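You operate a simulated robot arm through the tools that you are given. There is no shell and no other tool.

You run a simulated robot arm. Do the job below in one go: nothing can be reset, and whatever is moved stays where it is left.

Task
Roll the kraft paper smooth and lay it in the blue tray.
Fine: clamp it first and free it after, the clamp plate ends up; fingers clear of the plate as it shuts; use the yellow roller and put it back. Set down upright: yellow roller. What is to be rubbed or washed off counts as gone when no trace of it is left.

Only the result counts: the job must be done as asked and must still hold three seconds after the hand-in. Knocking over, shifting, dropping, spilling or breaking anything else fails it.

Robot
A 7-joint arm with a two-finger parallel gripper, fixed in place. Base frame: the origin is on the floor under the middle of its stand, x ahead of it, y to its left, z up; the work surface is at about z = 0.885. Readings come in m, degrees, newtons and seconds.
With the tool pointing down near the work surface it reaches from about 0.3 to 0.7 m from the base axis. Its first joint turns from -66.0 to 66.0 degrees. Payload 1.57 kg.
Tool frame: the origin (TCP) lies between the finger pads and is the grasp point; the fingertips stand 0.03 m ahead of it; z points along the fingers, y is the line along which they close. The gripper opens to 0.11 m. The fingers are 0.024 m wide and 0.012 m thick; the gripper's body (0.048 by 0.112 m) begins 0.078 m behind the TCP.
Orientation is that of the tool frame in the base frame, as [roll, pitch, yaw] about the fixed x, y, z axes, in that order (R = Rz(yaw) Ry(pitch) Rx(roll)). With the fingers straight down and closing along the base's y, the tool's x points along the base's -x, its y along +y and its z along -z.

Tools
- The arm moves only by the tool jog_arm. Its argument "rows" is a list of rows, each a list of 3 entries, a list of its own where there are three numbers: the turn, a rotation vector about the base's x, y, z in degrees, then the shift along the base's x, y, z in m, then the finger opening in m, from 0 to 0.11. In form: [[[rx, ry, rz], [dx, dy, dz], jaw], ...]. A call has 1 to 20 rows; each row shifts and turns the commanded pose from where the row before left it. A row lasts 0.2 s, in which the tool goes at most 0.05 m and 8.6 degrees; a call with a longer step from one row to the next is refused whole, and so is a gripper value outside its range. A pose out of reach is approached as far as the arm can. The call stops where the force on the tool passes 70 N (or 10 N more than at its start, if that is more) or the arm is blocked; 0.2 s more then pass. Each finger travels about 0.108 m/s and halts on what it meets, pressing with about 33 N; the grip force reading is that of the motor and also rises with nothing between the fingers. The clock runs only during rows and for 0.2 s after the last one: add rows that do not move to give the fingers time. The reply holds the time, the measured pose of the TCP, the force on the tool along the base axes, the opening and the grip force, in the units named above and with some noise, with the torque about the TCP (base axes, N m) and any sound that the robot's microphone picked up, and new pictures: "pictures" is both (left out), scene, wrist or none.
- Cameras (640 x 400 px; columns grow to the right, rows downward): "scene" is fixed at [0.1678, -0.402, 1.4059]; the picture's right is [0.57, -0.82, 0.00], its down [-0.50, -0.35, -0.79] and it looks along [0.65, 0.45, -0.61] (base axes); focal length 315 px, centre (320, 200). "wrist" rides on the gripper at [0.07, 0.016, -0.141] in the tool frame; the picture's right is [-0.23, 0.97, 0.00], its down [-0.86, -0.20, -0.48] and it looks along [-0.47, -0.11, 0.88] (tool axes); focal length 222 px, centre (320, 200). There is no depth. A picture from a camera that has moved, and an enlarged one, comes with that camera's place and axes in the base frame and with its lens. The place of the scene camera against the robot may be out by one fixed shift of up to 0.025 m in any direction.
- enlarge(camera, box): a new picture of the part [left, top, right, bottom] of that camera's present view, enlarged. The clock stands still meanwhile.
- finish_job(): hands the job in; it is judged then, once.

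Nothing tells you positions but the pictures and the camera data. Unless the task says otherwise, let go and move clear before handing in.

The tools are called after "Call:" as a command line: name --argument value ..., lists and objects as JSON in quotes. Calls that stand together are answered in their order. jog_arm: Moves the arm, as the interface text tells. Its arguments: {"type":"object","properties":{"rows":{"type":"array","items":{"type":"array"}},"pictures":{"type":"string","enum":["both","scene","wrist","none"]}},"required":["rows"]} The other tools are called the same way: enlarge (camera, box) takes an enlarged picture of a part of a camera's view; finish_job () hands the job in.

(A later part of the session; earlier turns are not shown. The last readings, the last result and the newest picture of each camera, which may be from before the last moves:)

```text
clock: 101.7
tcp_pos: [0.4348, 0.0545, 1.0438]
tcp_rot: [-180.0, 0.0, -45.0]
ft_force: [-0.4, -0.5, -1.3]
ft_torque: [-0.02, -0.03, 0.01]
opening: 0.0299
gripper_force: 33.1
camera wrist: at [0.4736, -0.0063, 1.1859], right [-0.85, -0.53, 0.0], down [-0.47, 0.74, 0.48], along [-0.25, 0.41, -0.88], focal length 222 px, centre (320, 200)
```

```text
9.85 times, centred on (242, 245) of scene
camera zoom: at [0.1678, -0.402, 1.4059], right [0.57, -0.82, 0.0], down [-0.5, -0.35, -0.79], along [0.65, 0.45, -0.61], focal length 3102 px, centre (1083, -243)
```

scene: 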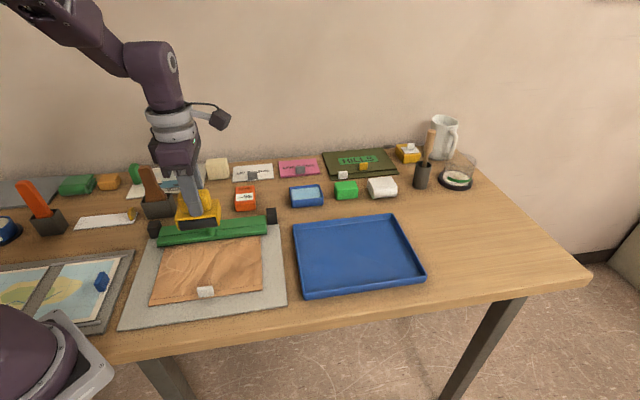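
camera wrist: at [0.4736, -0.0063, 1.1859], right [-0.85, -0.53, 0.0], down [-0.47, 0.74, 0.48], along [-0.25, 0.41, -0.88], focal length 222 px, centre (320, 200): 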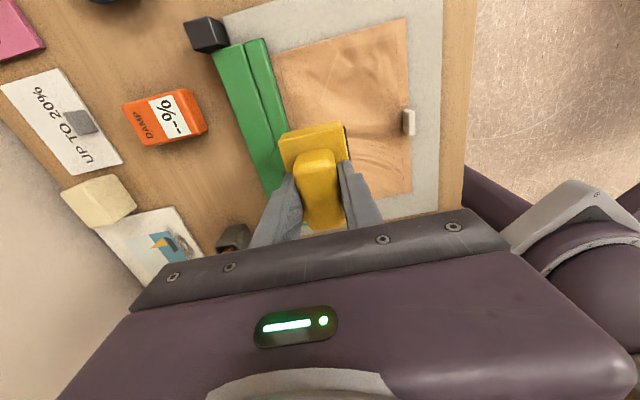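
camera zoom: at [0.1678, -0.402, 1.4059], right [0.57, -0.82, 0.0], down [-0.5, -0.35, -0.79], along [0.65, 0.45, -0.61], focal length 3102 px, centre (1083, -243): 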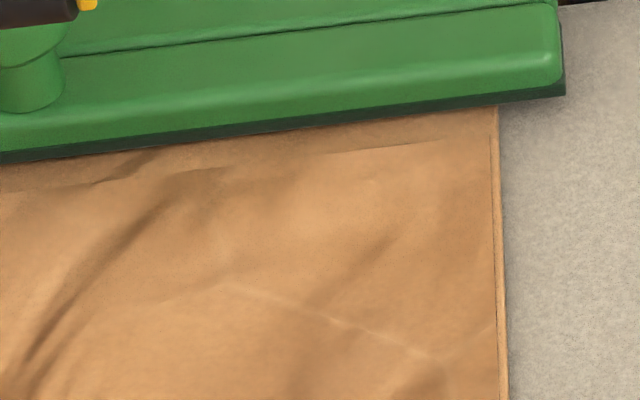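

No raised steps remain anywhere in the wrinkle layer. For completeness I'll turn the roller back and roll the front corners beside the tab a little further forward.

Call:
jog_arm --rows '[[[0, 0, -8.2], [0.001, -0.0127, 0], 0.015], [[0, 0, -8.2], [0.001, -0.0127, 0], 0.015], [[0, 0, -8.2], [0.001, -0.0127, 0], 0.015], [[0, 0, -8.2], [0.001, -0.0127, 0], 0.015], [[0, 0, -8.2], [0.001, -0.0127, 0], 0.015], [[0, 0, -8.2], [0.001, -0.0127, 0], 0.015], [[0, 0, -8.2], [0.001, -0.0127, 0], 0.015], [[0, 0, -8.2], [0.001, -0.0127, 0], 0.015], [[0, 0, -8.2], [0.001, -0.0127, 0], 0.015], [[0, 0, -8.2], [0.001, -0.0127, 0], 0.015], [[0, 0, -8.0], [0.001, -0.0127, 0], 0.015], [[0, 0, 0], [0, 0, -0.04], 0.015], [[0, 0, 0], [0, 0, -0.04], 0.015], [[0, 0, 0], [0, 0, 0], 0.015]]' --pictures "both"

Call:
enlarge --camera "scene" --box '[190, 240, 290, 310]'

```text
clock: 104.7
tcp_pos: [0.4473, -0.0857, 0.9636]
tcp_rot: [-179.8, 0.0, -134.9]
ft_force: [0.6, 0.5, -2.7]
ft_torque: [0.02, -0.01, 0.03]
opening: 0.0299
gripper_force: 32.6
camera wrist: at [0.3854, -0.123, 1.1061], right [-0.53, 0.85, 0.0], down [0.74, 0.47, 0.48], along [0.41, 0.25, -0.88], focal length 222 px, centre (320, 200)
```

scene: 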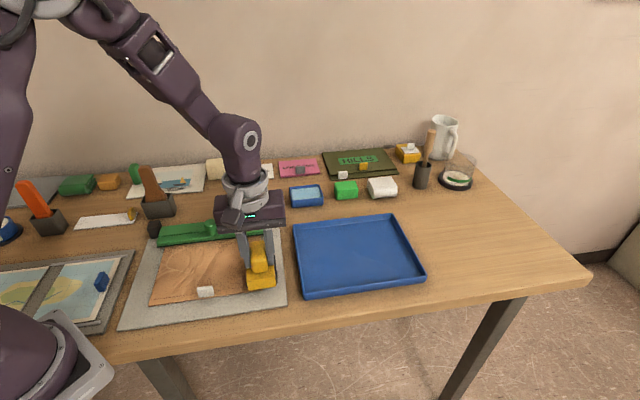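
wrist: 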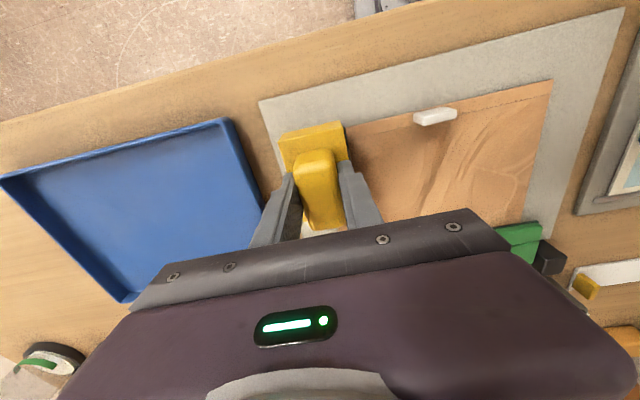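

```text
5.71 times, centred on (240, 275) of scene
camera zoom: at [0.1678, -0.402, 1.4059], right [0.57, -0.82, 0.0], down [-0.5, -0.35, -0.79], along [0.65, 0.45, -0.61], focal length 1800 px, centre (777, -229)
```

zoom: 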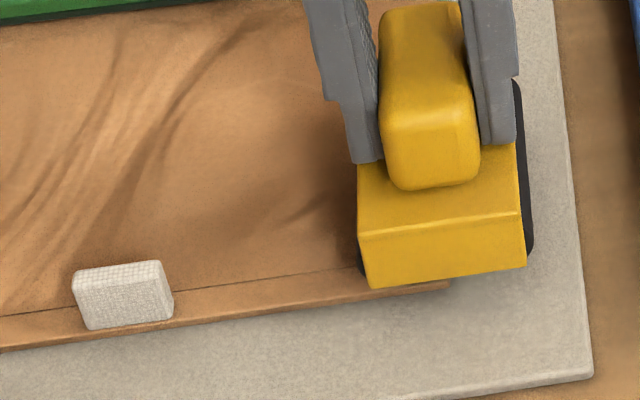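

Call:
jog_arm --rows '[[[0, 0, 0], [0, 0, -0.006], 0.015], [[0, 0, 0], [0, 0, -0.003], 0.015], [[0, 0, 0], [0, 0, -0.001], 0.015], [[0, 0, 0], [0, 0, 0], 0.015]]' --pictures "none"

```text
clock: 105.7
tcp_pos: [0.4461, -0.0858, 0.9543]
tcp_rot: [-179.9, 0.0, -135.0]
ft_force: [-0.7, -1.6, 10.7]
ft_torque: [0.32, -0.22, -0.02]
opening: 0.0297
gripper_force: 33.1
```

Call:
jog_arm --rows '[[[0, 0, 0], [-0.0075, 0.0075, -0.0003], 0.015], [[0, 0, 0], [-0.0075, 0.0075, 0], 0.015], [[0, 0, 0], [-0.0075, 0.0075, 0], 0.015], [[0, 0, 0], [-0.0075, 0.0075, 0], 0.015], [[0, 0, 0], [-0.0075, 0.0075, 0], 0.015], [[0, 0, 0], [-0.005, 0.005, 0], 0.015]]' --pictures "none"

Call:
enlarge --camera "scene" --box '[190, 240, 290, 310]'

```text
clock: 107.1
tcp_pos: [0.4059, -0.0435, 0.9544]
tcp_rot: [-179.7, 0.2, -134.9]
ft_force: [13.9, -13.5, 55.0]
ft_torque: [-0.38, -0.61, -0.06]
opening: 0.0295
gripper_force: 32.9
```

```text
5.71 times, centred on (240, 275) of scene
camera zoom: at [0.1674, -0.4023, 1.4059], right [0.57, -0.82, 0.0], down [-0.5, -0.35, -0.79], along [0.65, 0.45, -0.61], focal length 1800 px, centre (777, -229)
```

zoom: 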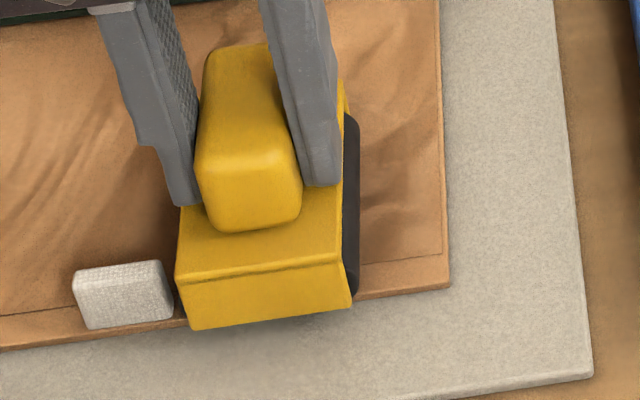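

Call:
jog_arm --rows '[[[0, 0, 0], [0.0015, -0.0015, 0.01], 0.015], [[0, 0, 0], [0, 0, 0.025], 0.015], [[0, 0, 0], [-0.034, 0.034, 0], 0.015], [[0, 0, 0], [-0.034, 0.034, 0], 0.015], [[0, 0, 0], [0, 0, -0.025], 0.015], [[0, 0, 0], [0, 0, 0], 0.015]]' --pictures "scene"

Call:
enlarge --camera "scene" --box '[130, 240, 230, 310]'

```text
clock: 108.5
tcp_pos: [0.337, 0.0245, 0.9639]
tcp_rot: [-180.0, -0.1, -134.9]
ft_force: [0.1, 0.2, -2.3]
ft_torque: [0.03, 0.01, 0.0]
opening: 0.0299
gripper_force: 32.8
```

scene: 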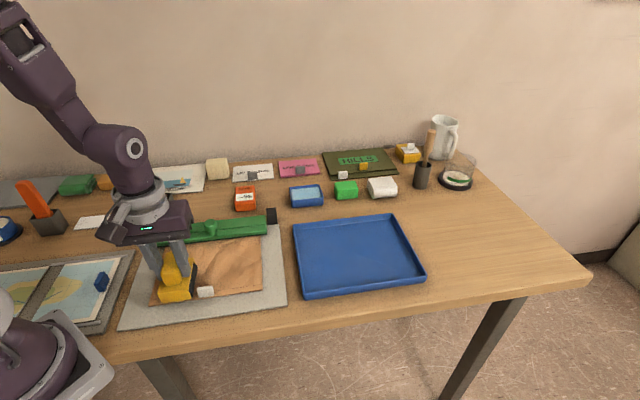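

```text
5.71 times, centred on (180, 275) of scene
camera zoom: at [0.1678, -0.402, 1.4059], right [0.57, -0.82, 0.0], down [-0.5, -0.35, -0.79], along [0.65, 0.45, -0.61], focal length 1800 px, centre (1120, -229)
```

zoom: 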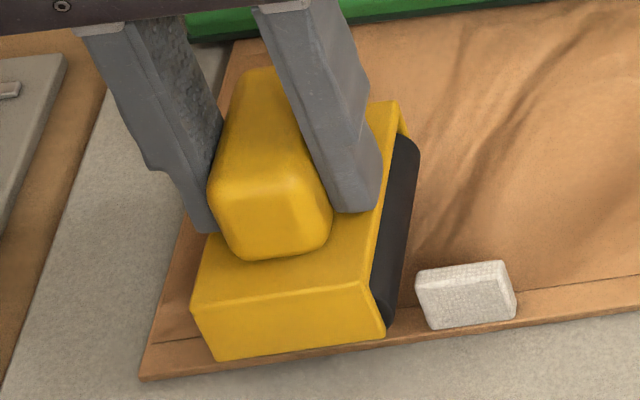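

Call:
jog_arm --rows '[[[0, 0, 0], [0, 0, -0.006], 0.015], [[0, 0, 0], [0, 0, -0.003], 0.015], [[0, 0, 0], [0, 0, -0.0005], 0.015], [[0, 0, 0], [0, 0, 0], 0.015]]' --pictures "none"

```text
clock: 109.5
tcp_pos: [0.3365, 0.0232, 0.9541]
tcp_rot: [-179.9, 0.0, -134.8]
ft_force: [-3.6, -2.6, 27.4]
ft_torque: [0.2, -0.07, -0.01]
opening: 0.0296
gripper_force: 33.3
```

Call:
jog_arm --rows '[[[0, 0, 0], [-0.0075, 0.0075, 0.0], 0.015], [[0, 0, 0], [-0.0075, 0.0075, 0], 0.015], [[0, 0, 0], [-0.0075, 0.0075, 0], 0.015], [[0, 0, 0], [-0.0075, 0.0075, 0], 0.015], [[0, 0, 0], [-0.0075, 0.0075, 0], 0.015], [[0, 0, 0], [-0.0075, 0.0075, 0], 0.015], [[0, 0, 0], [-0.003, 0.003, 0], 0.015]]' --pictures "scene"

Call:
enlarge --camera "scene" --box '[140, 210, 280, 310]'

Call:
enlarge --camera "scene" --box '[250, 276, 270, 290]'

```text
clock: 111.1
tcp_pos: [0.289, 0.072, 0.9537]
tcp_rot: [-179.9, -0.1, -135.0]
ft_force: [7.1, -6.5, 23.2]
ft_torque: [-0.34, -1.0, -0.15]
opening: 0.0295
gripper_force: 33.0
```

scene: 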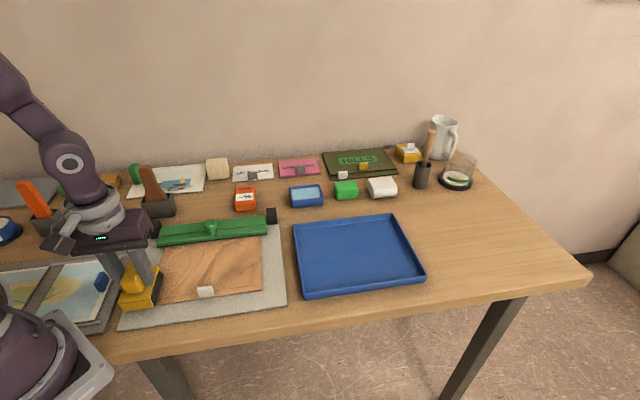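

```text
4.00 times, centred on (210, 260) of scene
camera zoom: at [0.1677, -0.4022, 1.4059], right [0.57, -0.82, 0.0], down [-0.5, -0.35, -0.79], along [0.65, 0.45, -0.61], focal length 1260 px, centre (760, -40)
```

zoom: 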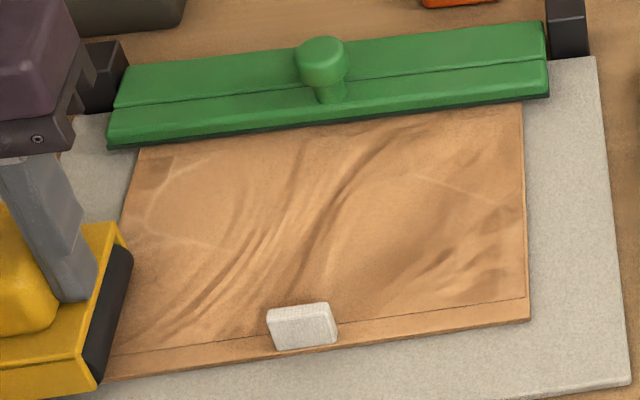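

```text
16.00 times, centred on (260, 283) of scene
camera zoom: at [0.1677, -0.4022, 1.4059], right [0.57, -0.82, 0.0], down [-0.5, -0.35, -0.79], along [0.65, 0.45, -0.61], focal length 5041 px, centre (1280, -1128)
```

zoom: 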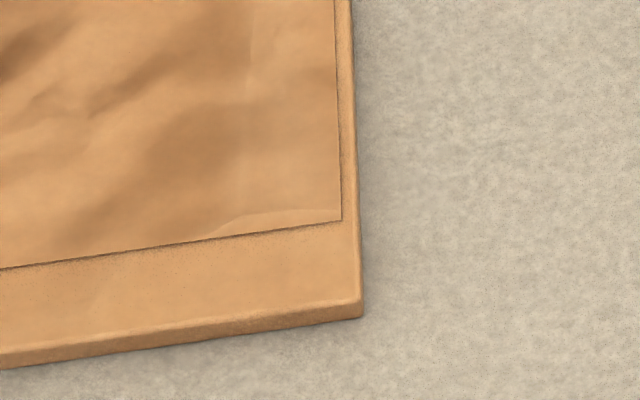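

The front corners are done. I'll make one last centre pass with the roller's end as near the tab as possible, then judge it.

Call:
jog_arm --rows '[[[0, 0, 0], [0, 0, 0.025], 0.015], [[0, 0, 0], [0.039, -0.0187, 0], 0.015], [[0, 0, 0], [0.039, -0.0186, 0], 0.015], [[0, 0, 0], [0, 0, -0.02], 0.015], [[0, 0, 0], [0, 0, -0.004], 0.015], [[0, 0, 0], [0, 0, -0.001], 0.015], [[0, 0, 0], [0, 0, 0], 0.015]]' --pictures "none"

```text
clock: 112.7
tcp_pos: [0.3672, 0.0332, 0.9544]
tcp_rot: [-179.8, 0.0, -134.9]
ft_force: [-2.3, -3.4, 28.7]
ft_torque: [-0.16, 0.24, 0.01]
opening: 0.0298
gripper_force: 33.0
```

Call:
jog_arm --rows '[[[0, 0, 0], [0, 0, 0.003], 0.015], [[0, 0, 0], [0.02, -0.02, 0], 0.015], [[0, 0, 0], [-0.0007, -0.0007, 0], 0.015], [[0, 0, 0], [0, 0, 0], 0.015]]' --pictures "none"

Call:
enlarge --camera "scene" --box '[170, 250, 240, 300]'

Call:
enlarge --camera "wrist" --box '[240, 70, 400, 170]'

```text
clock: 113.7
tcp_pos: [0.3872, 0.0129, 0.9574]
tcp_rot: [-180.0, -0.1, -134.8]
ft_force: [-0.2, 0.0, -2.2]
ft_torque: [0.01, 0.0, -0.02]
opening: 0.0299
gripper_force: 32.9
```

```text
8.00 times, centred on (205, 275) of scene
camera zoom: at [0.1678, -0.402, 1.4059], right [0.57, -0.82, 0.0], down [-0.5, -0.35, -0.79], along [0.65, 0.45, -0.61], focal length 2521 px, centre (1240, -400)
```

zoom: 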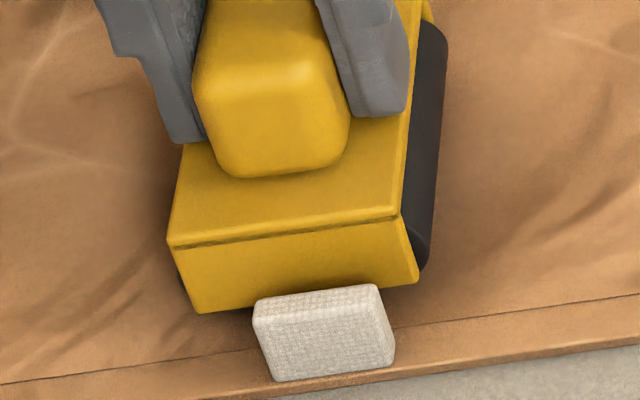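

```text
4.00 times, centred on (320, 120) of wrist
camera zoom: at [0.3258, -0.0242, 1.0989], right [-0.53, 0.85, 0.0], down [0.74, 0.47, 0.48], along [0.41, 0.25, -0.88], focal length 888 px, centre (320, 520)
```

zoom: 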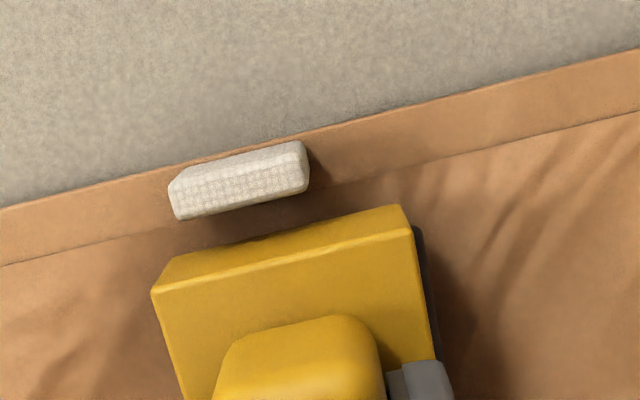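

The close-up shows about 8 mm of clearance to the tab still, so I can get closer. I'll move forward in small steps.

Call:
jog_arm --rows '[[[0, 0, 0], [-0.002, -0.002, 0], 0.015], [[0, 0, 0], [-0.002, -0.002, 0], 0.015], [[0, 0, 0], [0, 0, 0], 0.015]]' --pictures "none"

Call:
enlarge --camera "wrist" --box '[240, 70, 400, 170]'

```text
clock: 114.5
tcp_pos: [0.3825, 0.0097, 0.9574]
tcp_rot: [-179.9, -0.1, -134.9]
ft_force: [-0.6, -0.6, -2.5]
ft_torque: [0.04, -0.02, 0.03]
opening: 0.0296
gripper_force: 33.5
```

```text
4.00 times, centred on (320, 120) of wrist
camera zoom: at [0.3219, -0.0282, 1.0989], right [-0.53, 0.85, 0.0], down [0.74, 0.47, 0.48], along [0.41, 0.25, -0.88], focal length 888 px, centre (320, 520)
```

zoom: 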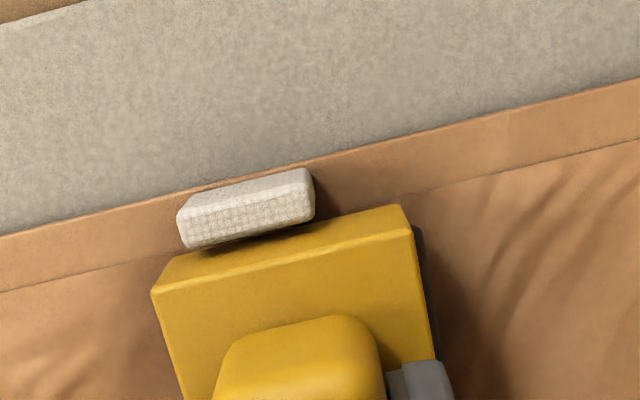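

Call:
jog_arm --rows '[[[0, 0, 0], [0, 0, -0.002], 0.015], [[0, 0, 0], [0, 0, -0.0012], 0.015], [[0, 0, 0], [0, 0, 0], 0.015]]' --pictures "none"

```text
clock: 115.3
tcp_pos: [0.3833, 0.0091, 0.9548]
tcp_rot: [-179.8, 0.1, -134.9]
ft_force: [-2.8, -1.1, 42.3]
ft_torque: [-0.02, 0.35, -0.01]
opening: 0.0296
gripper_force: 33.0
```

Call:
jog_arm --rows '[[[0, 0, 0], [0.006, -0.006, 0.0003], 0.015], [[0, 0, 0], [0.0075, -0.0075, 0], 0.015], [[0, 0, 0], [0.0075, -0.0075, 0], 0.015], [[0, 0, 0], [0.0075, -0.0075, 0], 0.015], [[0, 0, 0], [0.0075, -0.0075, 0], 0.015], [[0, 0, 0], [0.0075, -0.0075, 0], 0.015], [[0, 0, 0], [0.0075, -0.0075, 0], 0.015]]' --pictures "none"

```text
clock: 116.9
tcp_pos: [0.4354, -0.0411, 0.9553]
tcp_rot: [-179.8, 0.0, -134.8]
ft_force: [-8.7, 8.7, 35.0]
ft_torque: [0.79, 0.41, 0.05]
opening: 0.03
gripper_force: 32.9
```

Call:
jog_arm --rows '[[[0, 0, 0], [0, 0, 0.003], 0.015], [[0, 0, 0], [-0.0005, -0.0005, 0], 0.015], [[0, 0, 0], [0, 0, -0.0026], 0.015], [[0, 0, 0], [-0.0075, 0.0075, 0], 0.015], [[0, 0, 0], [-0.0075, 0.0075, 0], 0.015], [[0, 0, 0], [-0.0075, 0.0075, 0], 0.015], [[0, 0, 0], [-0.0075, 0.0075, 0], 0.015], [[0, 0, 0], [-0.0075, 0.0075, 0], 0.015]]' --pictures "none"

```text
clock: 118.7
tcp_pos: [0.3955, -0.0057, 0.9556]
tcp_rot: [-179.9, 0.0, -134.9]
ft_force: [2.8, -1.4, 1.8]
ft_torque: [0.03, -0.14, -0.01]
opening: 0.0296
gripper_force: 32.7
```

Call:
jog_arm --rows '[[[0, 0, 0], [0, 0, -0.0008], 0.015], [[0, 0, 0], [-0.0075, 0.0075, 0], 0.015], [[0, 0, 0], [-0.0075, 0.0075, 0], 0.015], [[0, 0, 0], [-0.0075, 0.0075, 0], 0.015], [[0, 0, 0], [-0.0075, 0.0075, 0], 0.015], [[0, 0, 0], [-0.0075, 0.0075, 0], 0.015], [[0, 0, 0], [-0.0075, 0.0075, 0], 0.015]]' --pictures "scene"

Call:
enlarge --camera "scene" --box '[140, 210, 280, 310]'

Call:
enlarge --camera "scene" --box '[250, 276, 270, 290]'

```text
clock: 120.3
tcp_pos: [0.3511, 0.0415, 0.9555]
tcp_rot: [-179.9, 0.1, -135.0]
ft_force: [14.7, -13.6, 58.9]
ft_torque: [-0.86, -0.52, 0.1]
opening: 0.0296
gripper_force: 32.6
```

scene: 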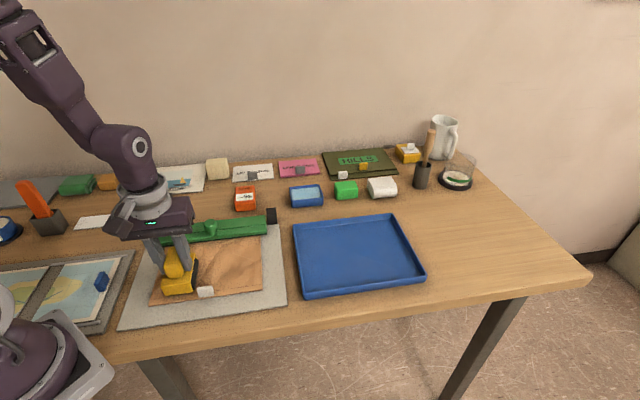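

```text
4.00 times, centred on (210, 260) of scene
camera zoom: at [0.1675, -0.4024, 1.4058], right [0.57, -0.82, 0.0], down [-0.5, -0.35, -0.79], along [0.65, 0.45, -0.61], focal length 1260 px, centre (760, -40)
```

zoom: 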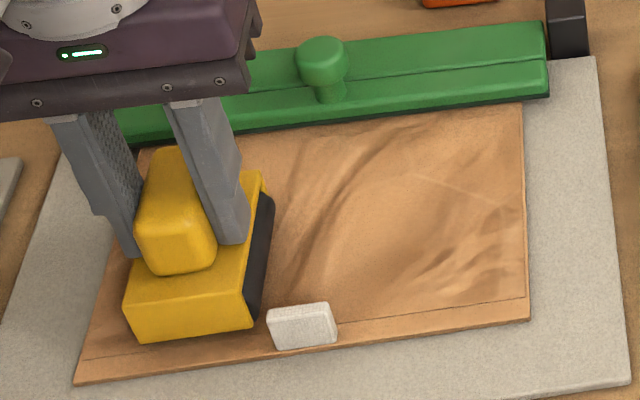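

```text
16.00 times, centred on (260, 283) of scene
camera zoom: at [0.1675, -0.4024, 1.4058], right [0.57, -0.82, 0.0], down [-0.5, -0.35, -0.79], along [0.65, 0.45, -0.61], focal length 5041 px, centre (1280, -1128)
```

zoom: 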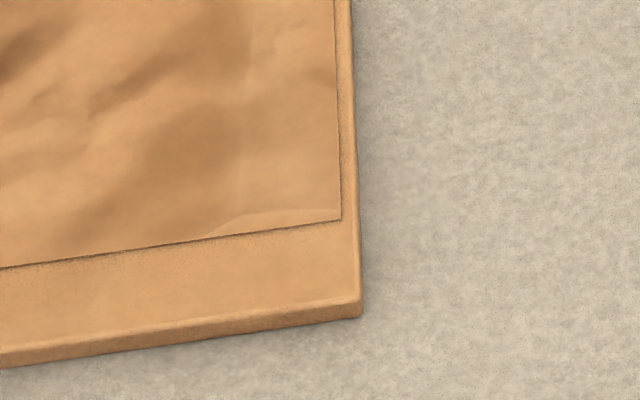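

There's no further change even after covering every strip, so the layer is at its flat limit and I take the paper as rolled smooth. Now I'll carry the roller back to its spot at (0.536, 0.205).

Call:
jog_arm --rows '[[[0, 0, 0], [0, 0, 0.03], 0.015], [[0, 0, 0], [0, 0, 0.035], 0.015], [[0, 0, 0], [0, 0, 0.035], 0.015], [[0, 0, 0], [0.0308, 0.0272, 0], 0.015], [[0, 0, 0], [0.0308, 0.0272, 0], 0.015], [[0, 0, 0], [0.0308, 0.0272, 0], 0.015], [[0, 0, 0], [0.0308, 0.0272, 0], 0.015], [[0, 0, 0], [0.0308, 0.0272, 0], 0.015], [[0, 0, 0], [0.0308, 0.0272, 0], 0.015], [[0, 0, 0], [0, 0, 0], 0.015]]' --pictures "both"

Call:
enlarge --camera "wrist" --box '[220, 80, 420, 205]'

Call:
enlarge --camera "scene" --box '[110, 150, 310, 330]'

```text
clock: 122.5
tcp_pos: [0.5334, 0.2036, 1.0535]
tcp_rot: [-179.9, -0.1, -134.9]
ft_force: [-1.2, -0.1, -1.7]
ft_torque: [-0.01, 0.02, 0.01]
opening: 0.0297
gripper_force: 33.0
camera wrist: at [0.4736, 0.1665, 1.196], right [-0.53, 0.85, 0.0], down [0.74, 0.47, 0.48], along [0.41, 0.25, -0.88], focal length 222 px, centre (320, 200)
```

scene: 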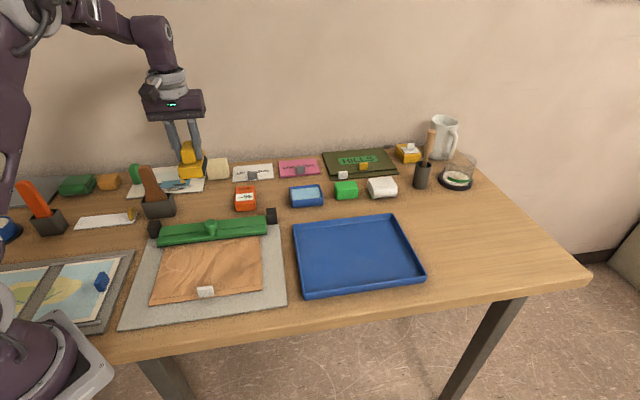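
wrist: 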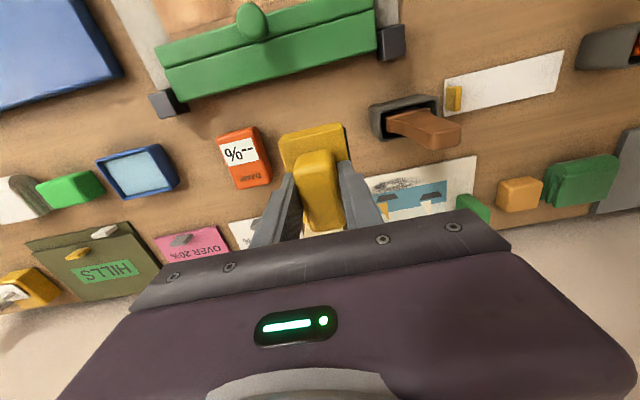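

```text
3.20 times, centred on (320, 142) of wrist
camera zoom: at [0.4736, 0.1665, 1.196], right [-0.53, 0.85, 0.0], down [0.74, 0.47, 0.48], along [0.41, 0.25, -0.88], focal length 711 px, centre (320, 384)
```

zoom: 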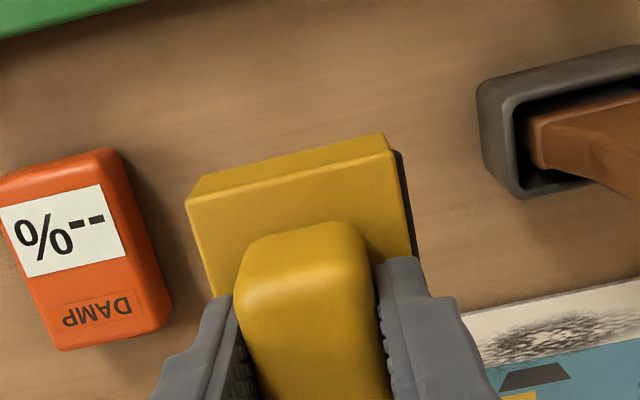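

```text
2.22 times, centred on (210, 240) of scene
camera zoom: at [0.1678, -0.402, 1.4059], right [0.57, -0.82, 0.0], down [-0.5, -0.35, -0.79], along [0.65, 0.45, -0.61], focal length 700 px, centre (564, 111)
```

zoom: 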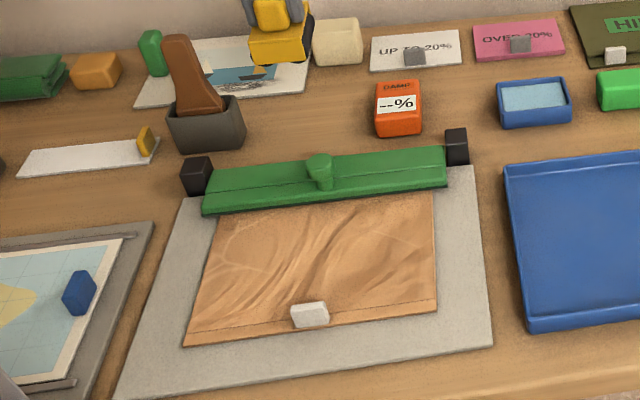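

The roller is above its original spot. I'll lower it back down gently.

Call:
jog_arm --rows '[[[0, 0, 0], [0.0018, 0.0012, -0.03], 0.015], [[0, 0, 0], [0, 0, -0.035], 0.015], [[0, 0, 0], [0, 0, -0.03], 0.015], [[0, 0, 0], [0, 0, -0.009], 0.015], [[0, 0, 0], [0, 0, -0.003], 0.015], [[0, 0, 0], [0, 0, 0], 0.015]]' --pictures "none"

```text
clock: 123.9
tcp_pos: [0.5373, 0.2058, 0.9469]
tcp_rot: [-179.9, 0.0, -134.9]
ft_force: [0.5, 0.9, -2.9]
ft_torque: [-0.01, 0.03, 0.0]
opening: 0.0293
gripper_force: 33.2
```

Call:
jog_arm --rows '[[[0, 0, 0], [0, 0, -0.0015], 0.015], [[0, 0, 0], [0, 0, -0.001], 0.015], [[0, 0, 0], [0, 0, 0], 0.015]]' --pictures "both"

Call:
enlarge --camera "scene" --box '[150, 140, 270, 220]'

Call:
enlarge --camera "wrist" --box '[220, 100, 420, 225]'

```text
clock: 124.7
tcp_pos: [0.5371, 0.2058, 0.9446]
tcp_rot: [-179.9, 0.0, -134.9]
ft_force: [-2.7, -0.4, 8.9]
ft_torque: [-0.08, 0.41, 0.03]
opening: 0.0299
gripper_force: 33.1
camera wrist: at [0.4763, 0.1677, 1.0866], right [-0.53, 0.85, 0.0], down [0.74, 0.47, 0.48], along [0.41, 0.25, -0.88], focal length 222 px, centre (320, 200)
```

scene: 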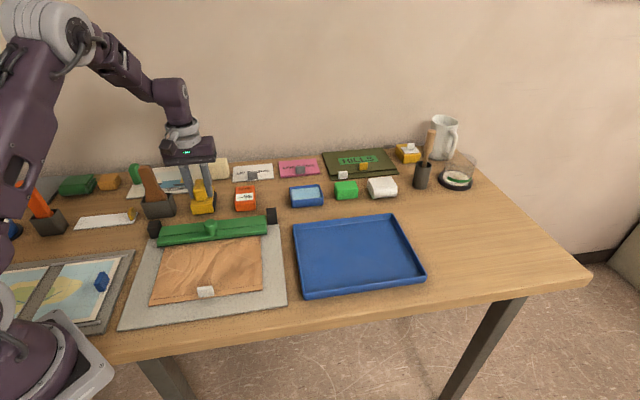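
wrist: 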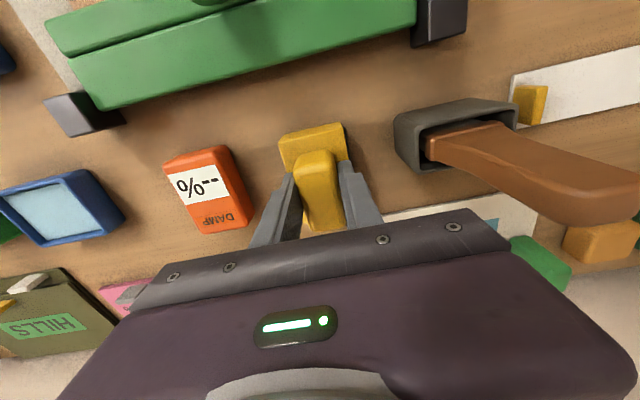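

```text
5.00 times, centred on (210, 180) of scene
camera zoom: at [0.1676, -0.402, 1.4059], right [0.57, -0.82, 0.0], down [-0.5, -0.35, -0.79], along [0.65, 0.45, -0.61], focal length 1575 px, centre (870, 300)
```

zoom: 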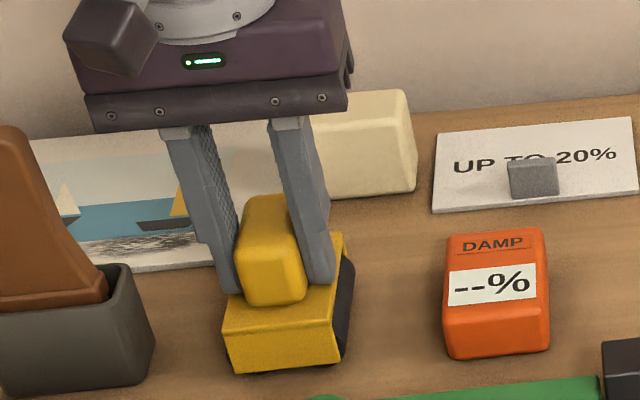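

```text
3.20 times, centred on (320, 162) of wrist
camera zoom: at [0.4763, 0.1677, 1.0866], right [-0.53, 0.85, 0.0], down [0.74, 0.47, 0.48], along [0.41, 0.25, -0.88], focal length 711 px, centre (320, 320)
```

zoom: 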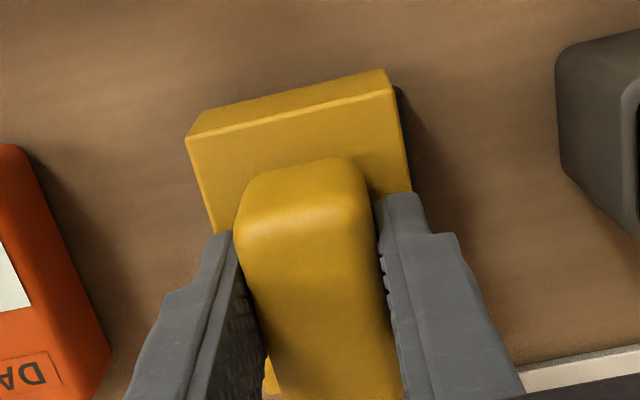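

The roller stands upright on its spot, within about 2 mm of where it was. I'll release and rise clear.

Call:
jog_arm --rows '[[[0, 0, 0], [0, 0, 0.0005], 0.035], [[0, 0, 0], [0, 0, 0], 0.05], [[0, 0, 0], [0, 0, 0], 0.06], [[0, 0, 0], [0, 0, 0.02], 0.06], [[0, 0, 0], [0, 0, 0.04], 0.06], [[0, 0, 0], [0, 0, 0.04], 0.06]]' --pictures "both"

Call:
enlarge --camera "scene" --box '[130, 140, 290, 240]'

Call:
enlarge --camera "wrist" --box '[180, 0, 440, 180]'

```text
clock: 126.1
tcp_pos: [0.5378, 0.2046, 1.0461]
tcp_rot: [-179.8, -0.1, -134.9]
ft_force: [0.4, -1.0, 0.1]
ft_torque: [0.03, -0.01, -0.01]
opening: 0.0599
gripper_force: 0.1
camera wrist: at [0.4767, 0.1678, 1.1871], right [-0.53, 0.85, 0.0], down [0.74, 0.47, 0.48], along [0.41, 0.25, -0.88], focal length 222 px, centre (320, 200)
```

scene: 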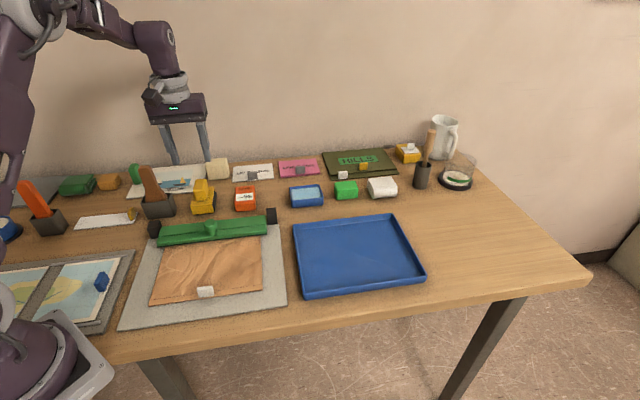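
wrist: 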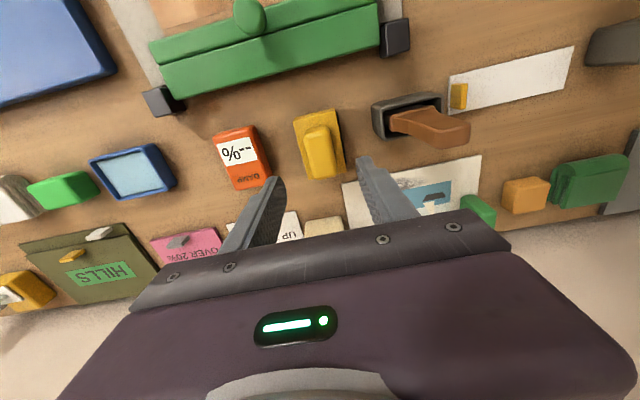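

```text
4.00 times, centred on (210, 190) of scene
camera zoom: at [0.1677, -0.402, 1.4059], right [0.57, -0.82, 0.0], down [-0.5, -0.35, -0.79], along [0.65, 0.45, -0.61], focal length 1260 px, centre (760, 240)
```

zoom: 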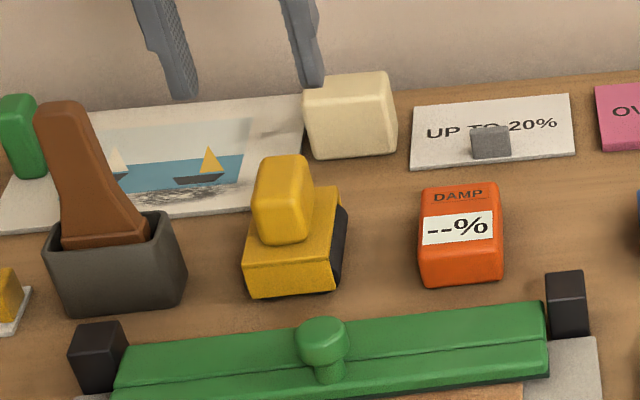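

```text
2.22 times, centred on (310, 90) of wrist
camera zoom: at [0.4767, 0.1678, 1.1871], right [-0.53, 0.85, 0.0], down [0.74, 0.47, 0.48], along [0.41, 0.25, -0.88], focal length 494 px, centre (342, 444)
```

zoom: 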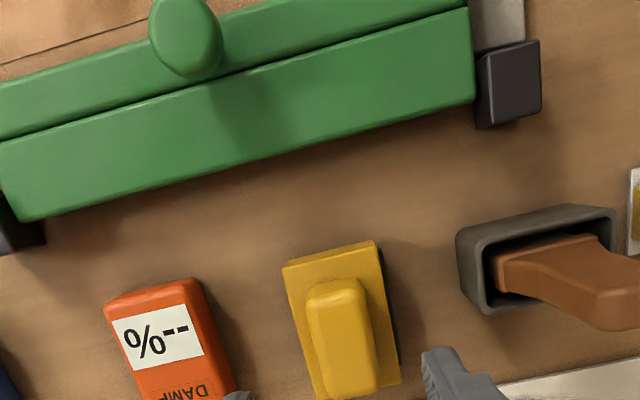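

The roller is back and upright. Next I'll free the clamp, starting by moving above the knob to grip it.

Call:
jog_arm --rows '[[[0, 0, 0], [-0.0228, -0.0385, 0], 0.06], [[0, 0, 0], [-0.0228, -0.0385, 0], 0.06], [[0, 0, 0], [-0.0227, -0.0385, 0], 0.06], [[0, 0, 0], [0, 0, -0.04], 0.06], [[0, 0, 0], [0, 0, -0.02], 0.06], [[0, 0, 0], [0, 0, 0], 0.06]]' --pictures "both"

Call:
enlarge --camera "wrist" --box '[220, 80, 420, 205]'

Call:
enlarge --camera "scene" --box '[150, 170, 270, 250]'

```text
clock: 127.5
tcp_pos: [0.4702, 0.0892, 0.9854]
tcp_rot: [-179.8, 0.0, -135.0]
ft_force: [0.2, 0.5, 0.3]
ft_torque: [0.02, -0.04, 0.0]
opening: 0.0597
gripper_force: 0.0
camera wrist: at [0.4088, 0.0521, 1.1264], right [-0.53, 0.85, 0.0], down [0.74, 0.47, 0.48], along [0.41, 0.25, -0.88], focal length 222 px, centre (320, 200)
```

scene: 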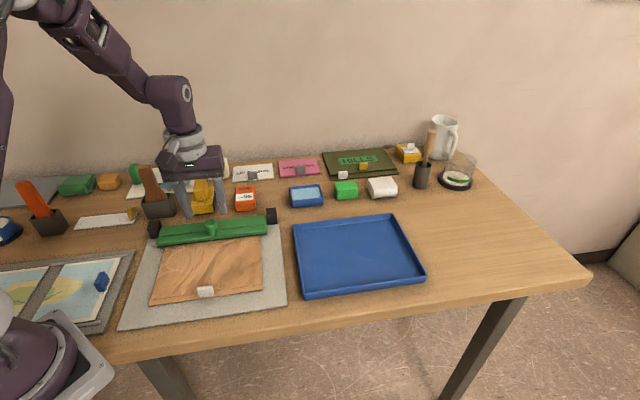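
wrist: 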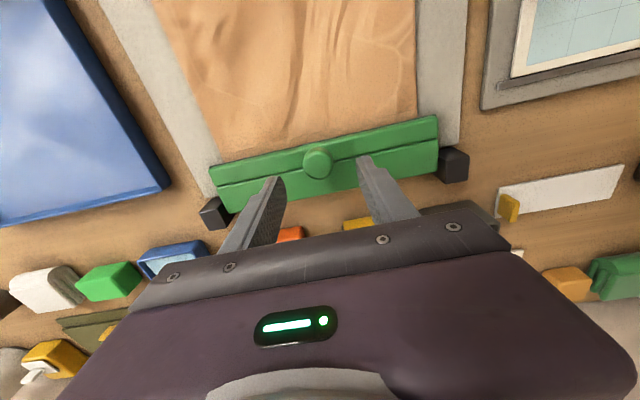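

```text
3.20 times, centred on (320, 142) of wrist
camera zoom: at [0.4088, 0.0521, 1.1264], right [-0.53, 0.85, 0.0], down [0.74, 0.47, 0.48], along [0.41, 0.25, -0.88], focal length 711 px, centre (320, 384)
```

zoom: 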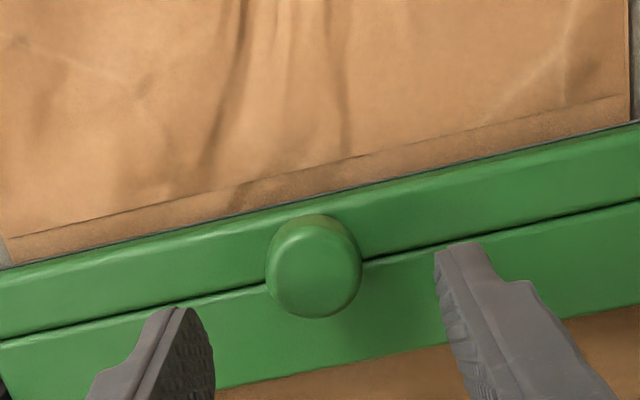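

```text
5.00 times, centred on (210, 210) of scene
camera zoom: at [0.1677, -0.402, 1.4059], right [0.57, -0.82, 0.0], down [-0.5, -0.35, -0.79], along [0.65, 0.45, -0.61], focal length 1575 px, centre (870, 150)
```

zoom: 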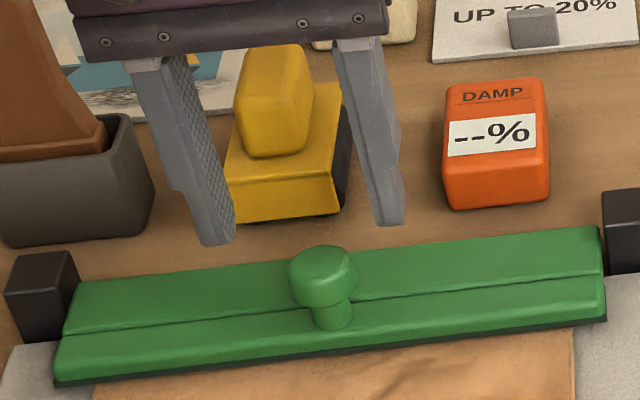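

Call:
jog_arm --rows '[[[0, 0, 0], [-0.0035, -0.002, -0.015], 0.06], [[0, 0, 0], [0, 0, -0.015], 0.06], [[0, 0, 0], [0, 0, -0.008], 0.06], [[0, 0, 0], [0, 0, 0], 0.06]]' --pictures "both"

Call:
enlarge --camera "wrist" --box '[220, 80, 420, 205]'

Call:
enlarge --camera "scene" --box '[150, 170, 270, 250]'

```text
clock: 128.5
tcp_pos: [0.4654, 0.0871, 0.9464]
tcp_rot: [-179.9, 0.0, -134.9]
ft_force: [0.7, 0.6, 0.4]
ft_torque: [0.02, -0.01, -0.04]
opening: 0.06
gripper_force: 0.0
camera wrist: at [0.405, 0.0502, 1.0886], right [-0.53, 0.85, 0.0], down [0.74, 0.47, 0.48], along [0.41, 0.25, -0.88], focal length 222 px, centre (320, 200)
```

scene: 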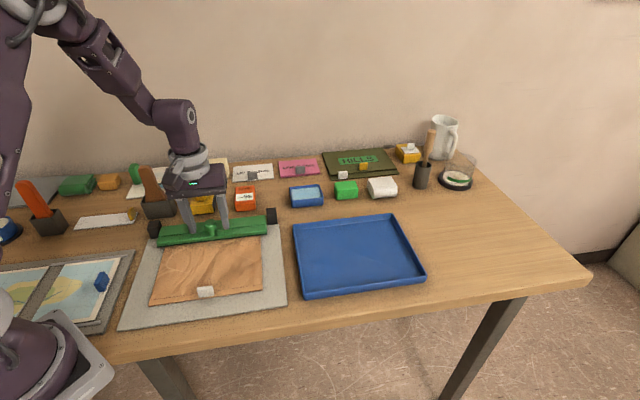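
wrist: 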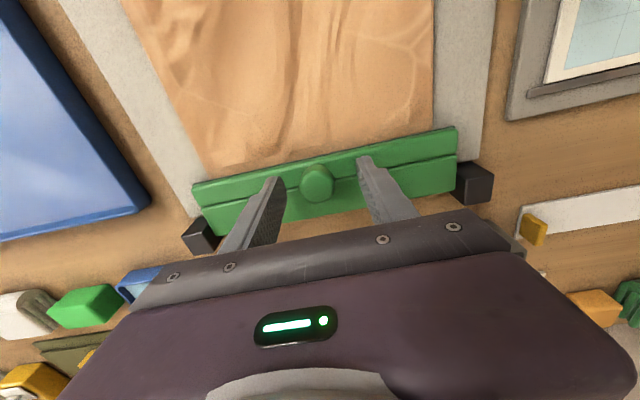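

```text
3.20 times, centred on (320, 142) of wrist
camera zoom: at [0.405, 0.0502, 1.0886], right [-0.53, 0.85, 0.0], down [0.74, 0.47, 0.48], along [0.41, 0.25, -0.88], focal length 711 px, centre (320, 384)
```

zoom: 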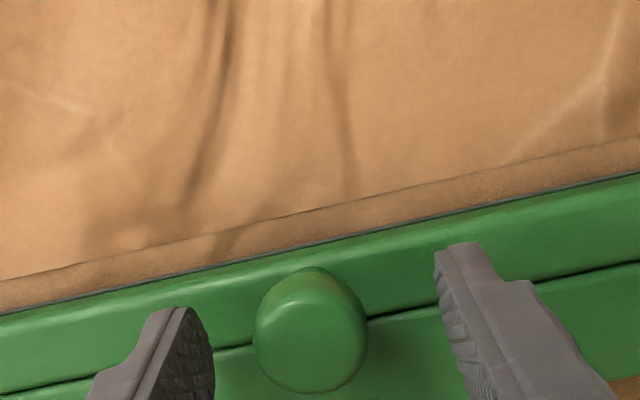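

```text
5.00 times, centred on (210, 210) of scene
camera zoom: at [0.1678, -0.402, 1.4059], right [0.57, -0.82, 0.0], down [-0.5, -0.35, -0.79], along [0.65, 0.45, -0.61], focal length 1575 px, centre (870, 150)
```

zoom: 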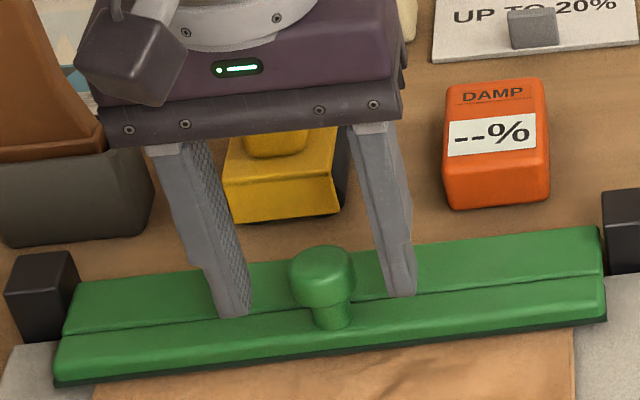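

Call:
jog_arm --rows '[[[0, 0, 0], [0.0008, -0.0008, 0], 0.045], [[0, 0, 0], [0, 0, 0], 0.015], [[0, 0, 0], [0, 0, 0], 0.015], [[0, 0, 0], [0, 0, 0], 0.015]]' --pictures "none"

```text
clock: 129.5
tcp_pos: [0.4669, 0.0876, 0.9472]
tcp_rot: [-179.9, -0.1, -134.9]
ft_force: [13.7, -12.4, -4.6]
ft_torque: [-0.32, -0.12, -0.09]
opening: 0.0276
gripper_force: 38.2
```

Call:
jog_arm --rows '[[[0, 0, 0], [0.0006, -0.0006, 0], 0.015], [[0, 0, 0], [0.0012, 0.0012, 0.003], 0.015], [[0, 0, 0], [0.0015, 0.0015, 0.0035], 0.015]]' --pictures "none"

```text
clock: 130.3
tcp_pos: [0.4678, 0.0879, 0.9531]
tcp_rot: [180.0, -0.3, -134.9]
ft_force: [10.0, -16.5, -20.4]
ft_torque: [-0.91, 0.54, -0.02]
opening: 0.0279
gripper_force: 38.4
```

Call:
jog_arm --rows '[[[0, 0, 0], [0.002, 0.0016, 0.0035], 0.015], [[0, 0, 0], [0.0022, 0.002, 0.0032], 0.015], [[0, 0, 0], [0.0024, 0.0022, 0.003], 0.015]]' --pictures "both"

Call:
enlarge --camera "scene" --box '[150, 170, 270, 250]'

Call:
enlarge --camera "wrist" --box '[220, 80, 420, 205]'

```text
clock: 131.1
tcp_pos: [0.4751, 0.0929, 0.9635]
tcp_rot: [180.0, -0.2, -134.9]
ft_force: [-7.1, -21.0, -9.3]
ft_torque: [-0.98, 1.05, -0.05]
opening: 0.0277
gripper_force: 38.3
camera wrist: at [0.4149, 0.0565, 1.105], right [-0.53, 0.85, 0.0], down [0.75, 0.47, 0.47], along [0.4, 0.25, -0.88], focal length 222 px, centre (320, 200)
```

scene: 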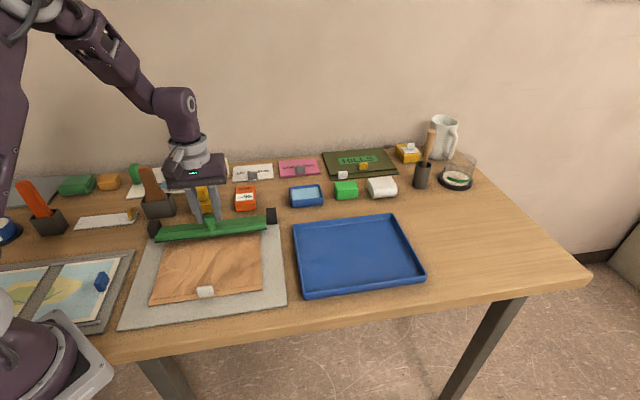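
wrist: 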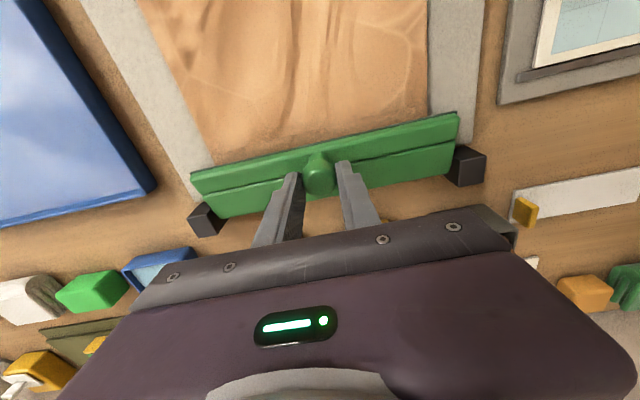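

```text
5.00 times, centred on (210, 210) of scene
camera zoom: at [0.1677, -0.4025, 1.4058], right [0.57, -0.82, 0.0], down [-0.5, -0.35, -0.79], along [0.65, 0.45, -0.61], focal length 1575 px, centre (870, 150)
```

zoom: 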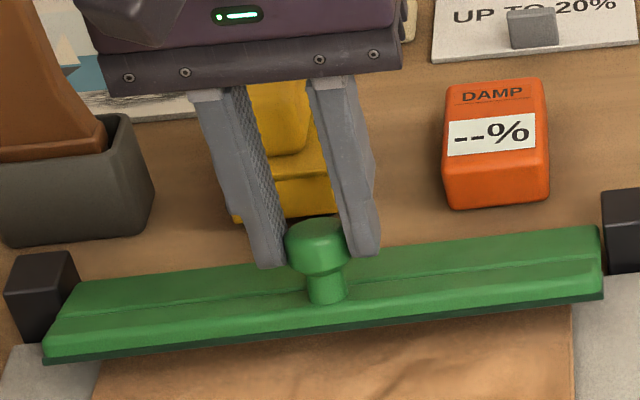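

```text
3.20 times, centred on (320, 142) of wrist
camera zoom: at [0.4149, 0.0565, 1.105], right [-0.53, 0.85, 0.0], down [0.75, 0.47, 0.47], along [0.4, 0.25, -0.88], focal length 711 px, centre (320, 384)
```

zoom: 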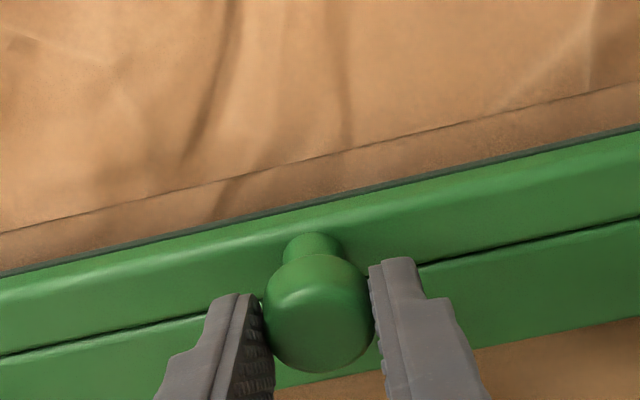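

The plate is lifting with the knob firmly held. The force says to go more upward than back, so I'll adjust.

Call:
jog_arm --rows '[[[0, 0, 0], [0.001, 0.0006, 0.004], 0.015], [[0, 0, 0], [0.0014, 0.001, 0.0038], 0.015], [[0, 0, 0], [0.0018, 0.0014, 0.0034], 0.015]]' --pictures "none"

```text
clock: 131.9
tcp_pos: [0.4816, 0.1001, 0.9746]
tcp_rot: [-180.0, 0.0, -134.8]
ft_force: [6.8, 6.2, -31.4]
ft_torque: [0.03, 0.22, -0.06]
opening: 0.0278
gripper_force: 37.7
```

Call:
jog_arm --rows '[[[0, 0, 0], [0.0035, 0.0035, 0.0], 0.015], [[0, 0, 0], [0.0035, 0.0035, 0.0008], 0.015], [[0, 0, 0], [0.0035, 0.0035, 0.0008], 0.015]]' --pictures "both"

Call:
enlarge --camera "scene" --box '[150, 170, 270, 250]'

Call:
enlarge --camera "wrist" --box '[220, 80, 420, 205]'

```text
clock: 132.7
tcp_pos: [0.4889, 0.1064, 0.9763]
tcp_rot: [-180.0, -0.2, -135.0]
ft_force: [-26.3, -7.3, 20.1]
ft_torque: [-0.54, 1.43, -0.17]
opening: 0.0276
gripper_force: 38.1
camera wrist: at [0.4285, 0.07, 1.1185], right [-0.53, 0.85, 0.0], down [0.75, 0.47, 0.47], along [0.4, 0.25, -0.88], focal length 222 px, centre (320, 200)
```

scene: 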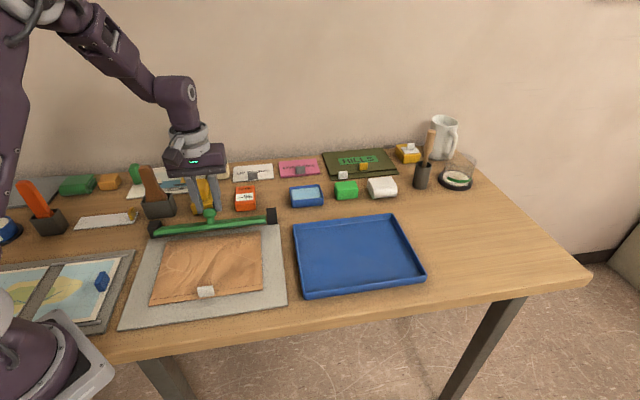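
wrist: 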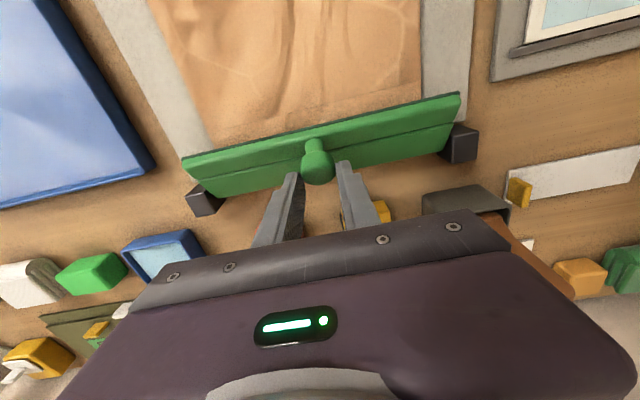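

```text
5.00 times, centred on (210, 210) of scene
camera zoom: at [0.1667, -0.4023, 1.406], right [0.57, -0.82, 0.0], down [-0.5, -0.35, -0.79], along [0.65, 0.45, -0.61], focal length 1575 px, centre (870, 150)
```

zoom: 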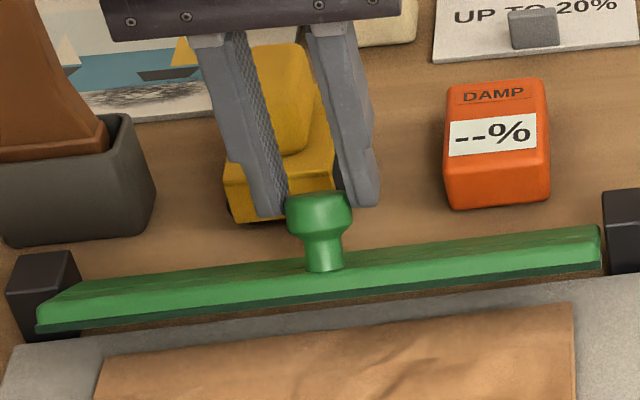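

```text
3.20 times, centred on (320, 142) of wrist
camera zoom: at [0.4285, 0.07, 1.1185], right [-0.53, 0.85, 0.0], down [0.75, 0.47, 0.47], along [0.4, 0.25, -0.88], focal length 711 px, centre (320, 384)
```

zoom: 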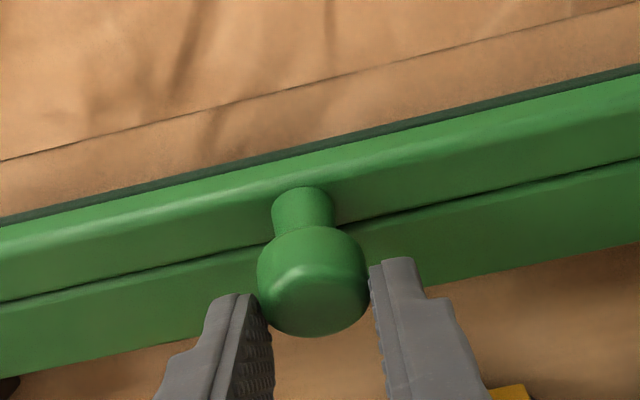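

Call:
jog_arm --rows '[[[0, 0, 0], [0, 0, 0.0015], 0.015], [[0, 0, 0], [0.0028, 0.0028, 0.0016], 0.015], [[0, 0, 0], [0.003, 0.003, 0.0014], 0.015], [[0, 0, 0], [0.003, 0.003, 0.0012], 0.015]]' --pictures "none"

```text
clock: 133.7
tcp_pos: [0.4983, 0.1177, 0.9814]
tcp_rot: [-180.0, -0.2, -134.8]
ft_force: [-21.7, -2.5, -7.8]
ft_torque: [-0.63, 1.31, -0.21]
opening: 0.0274
gripper_force: 38.1
```

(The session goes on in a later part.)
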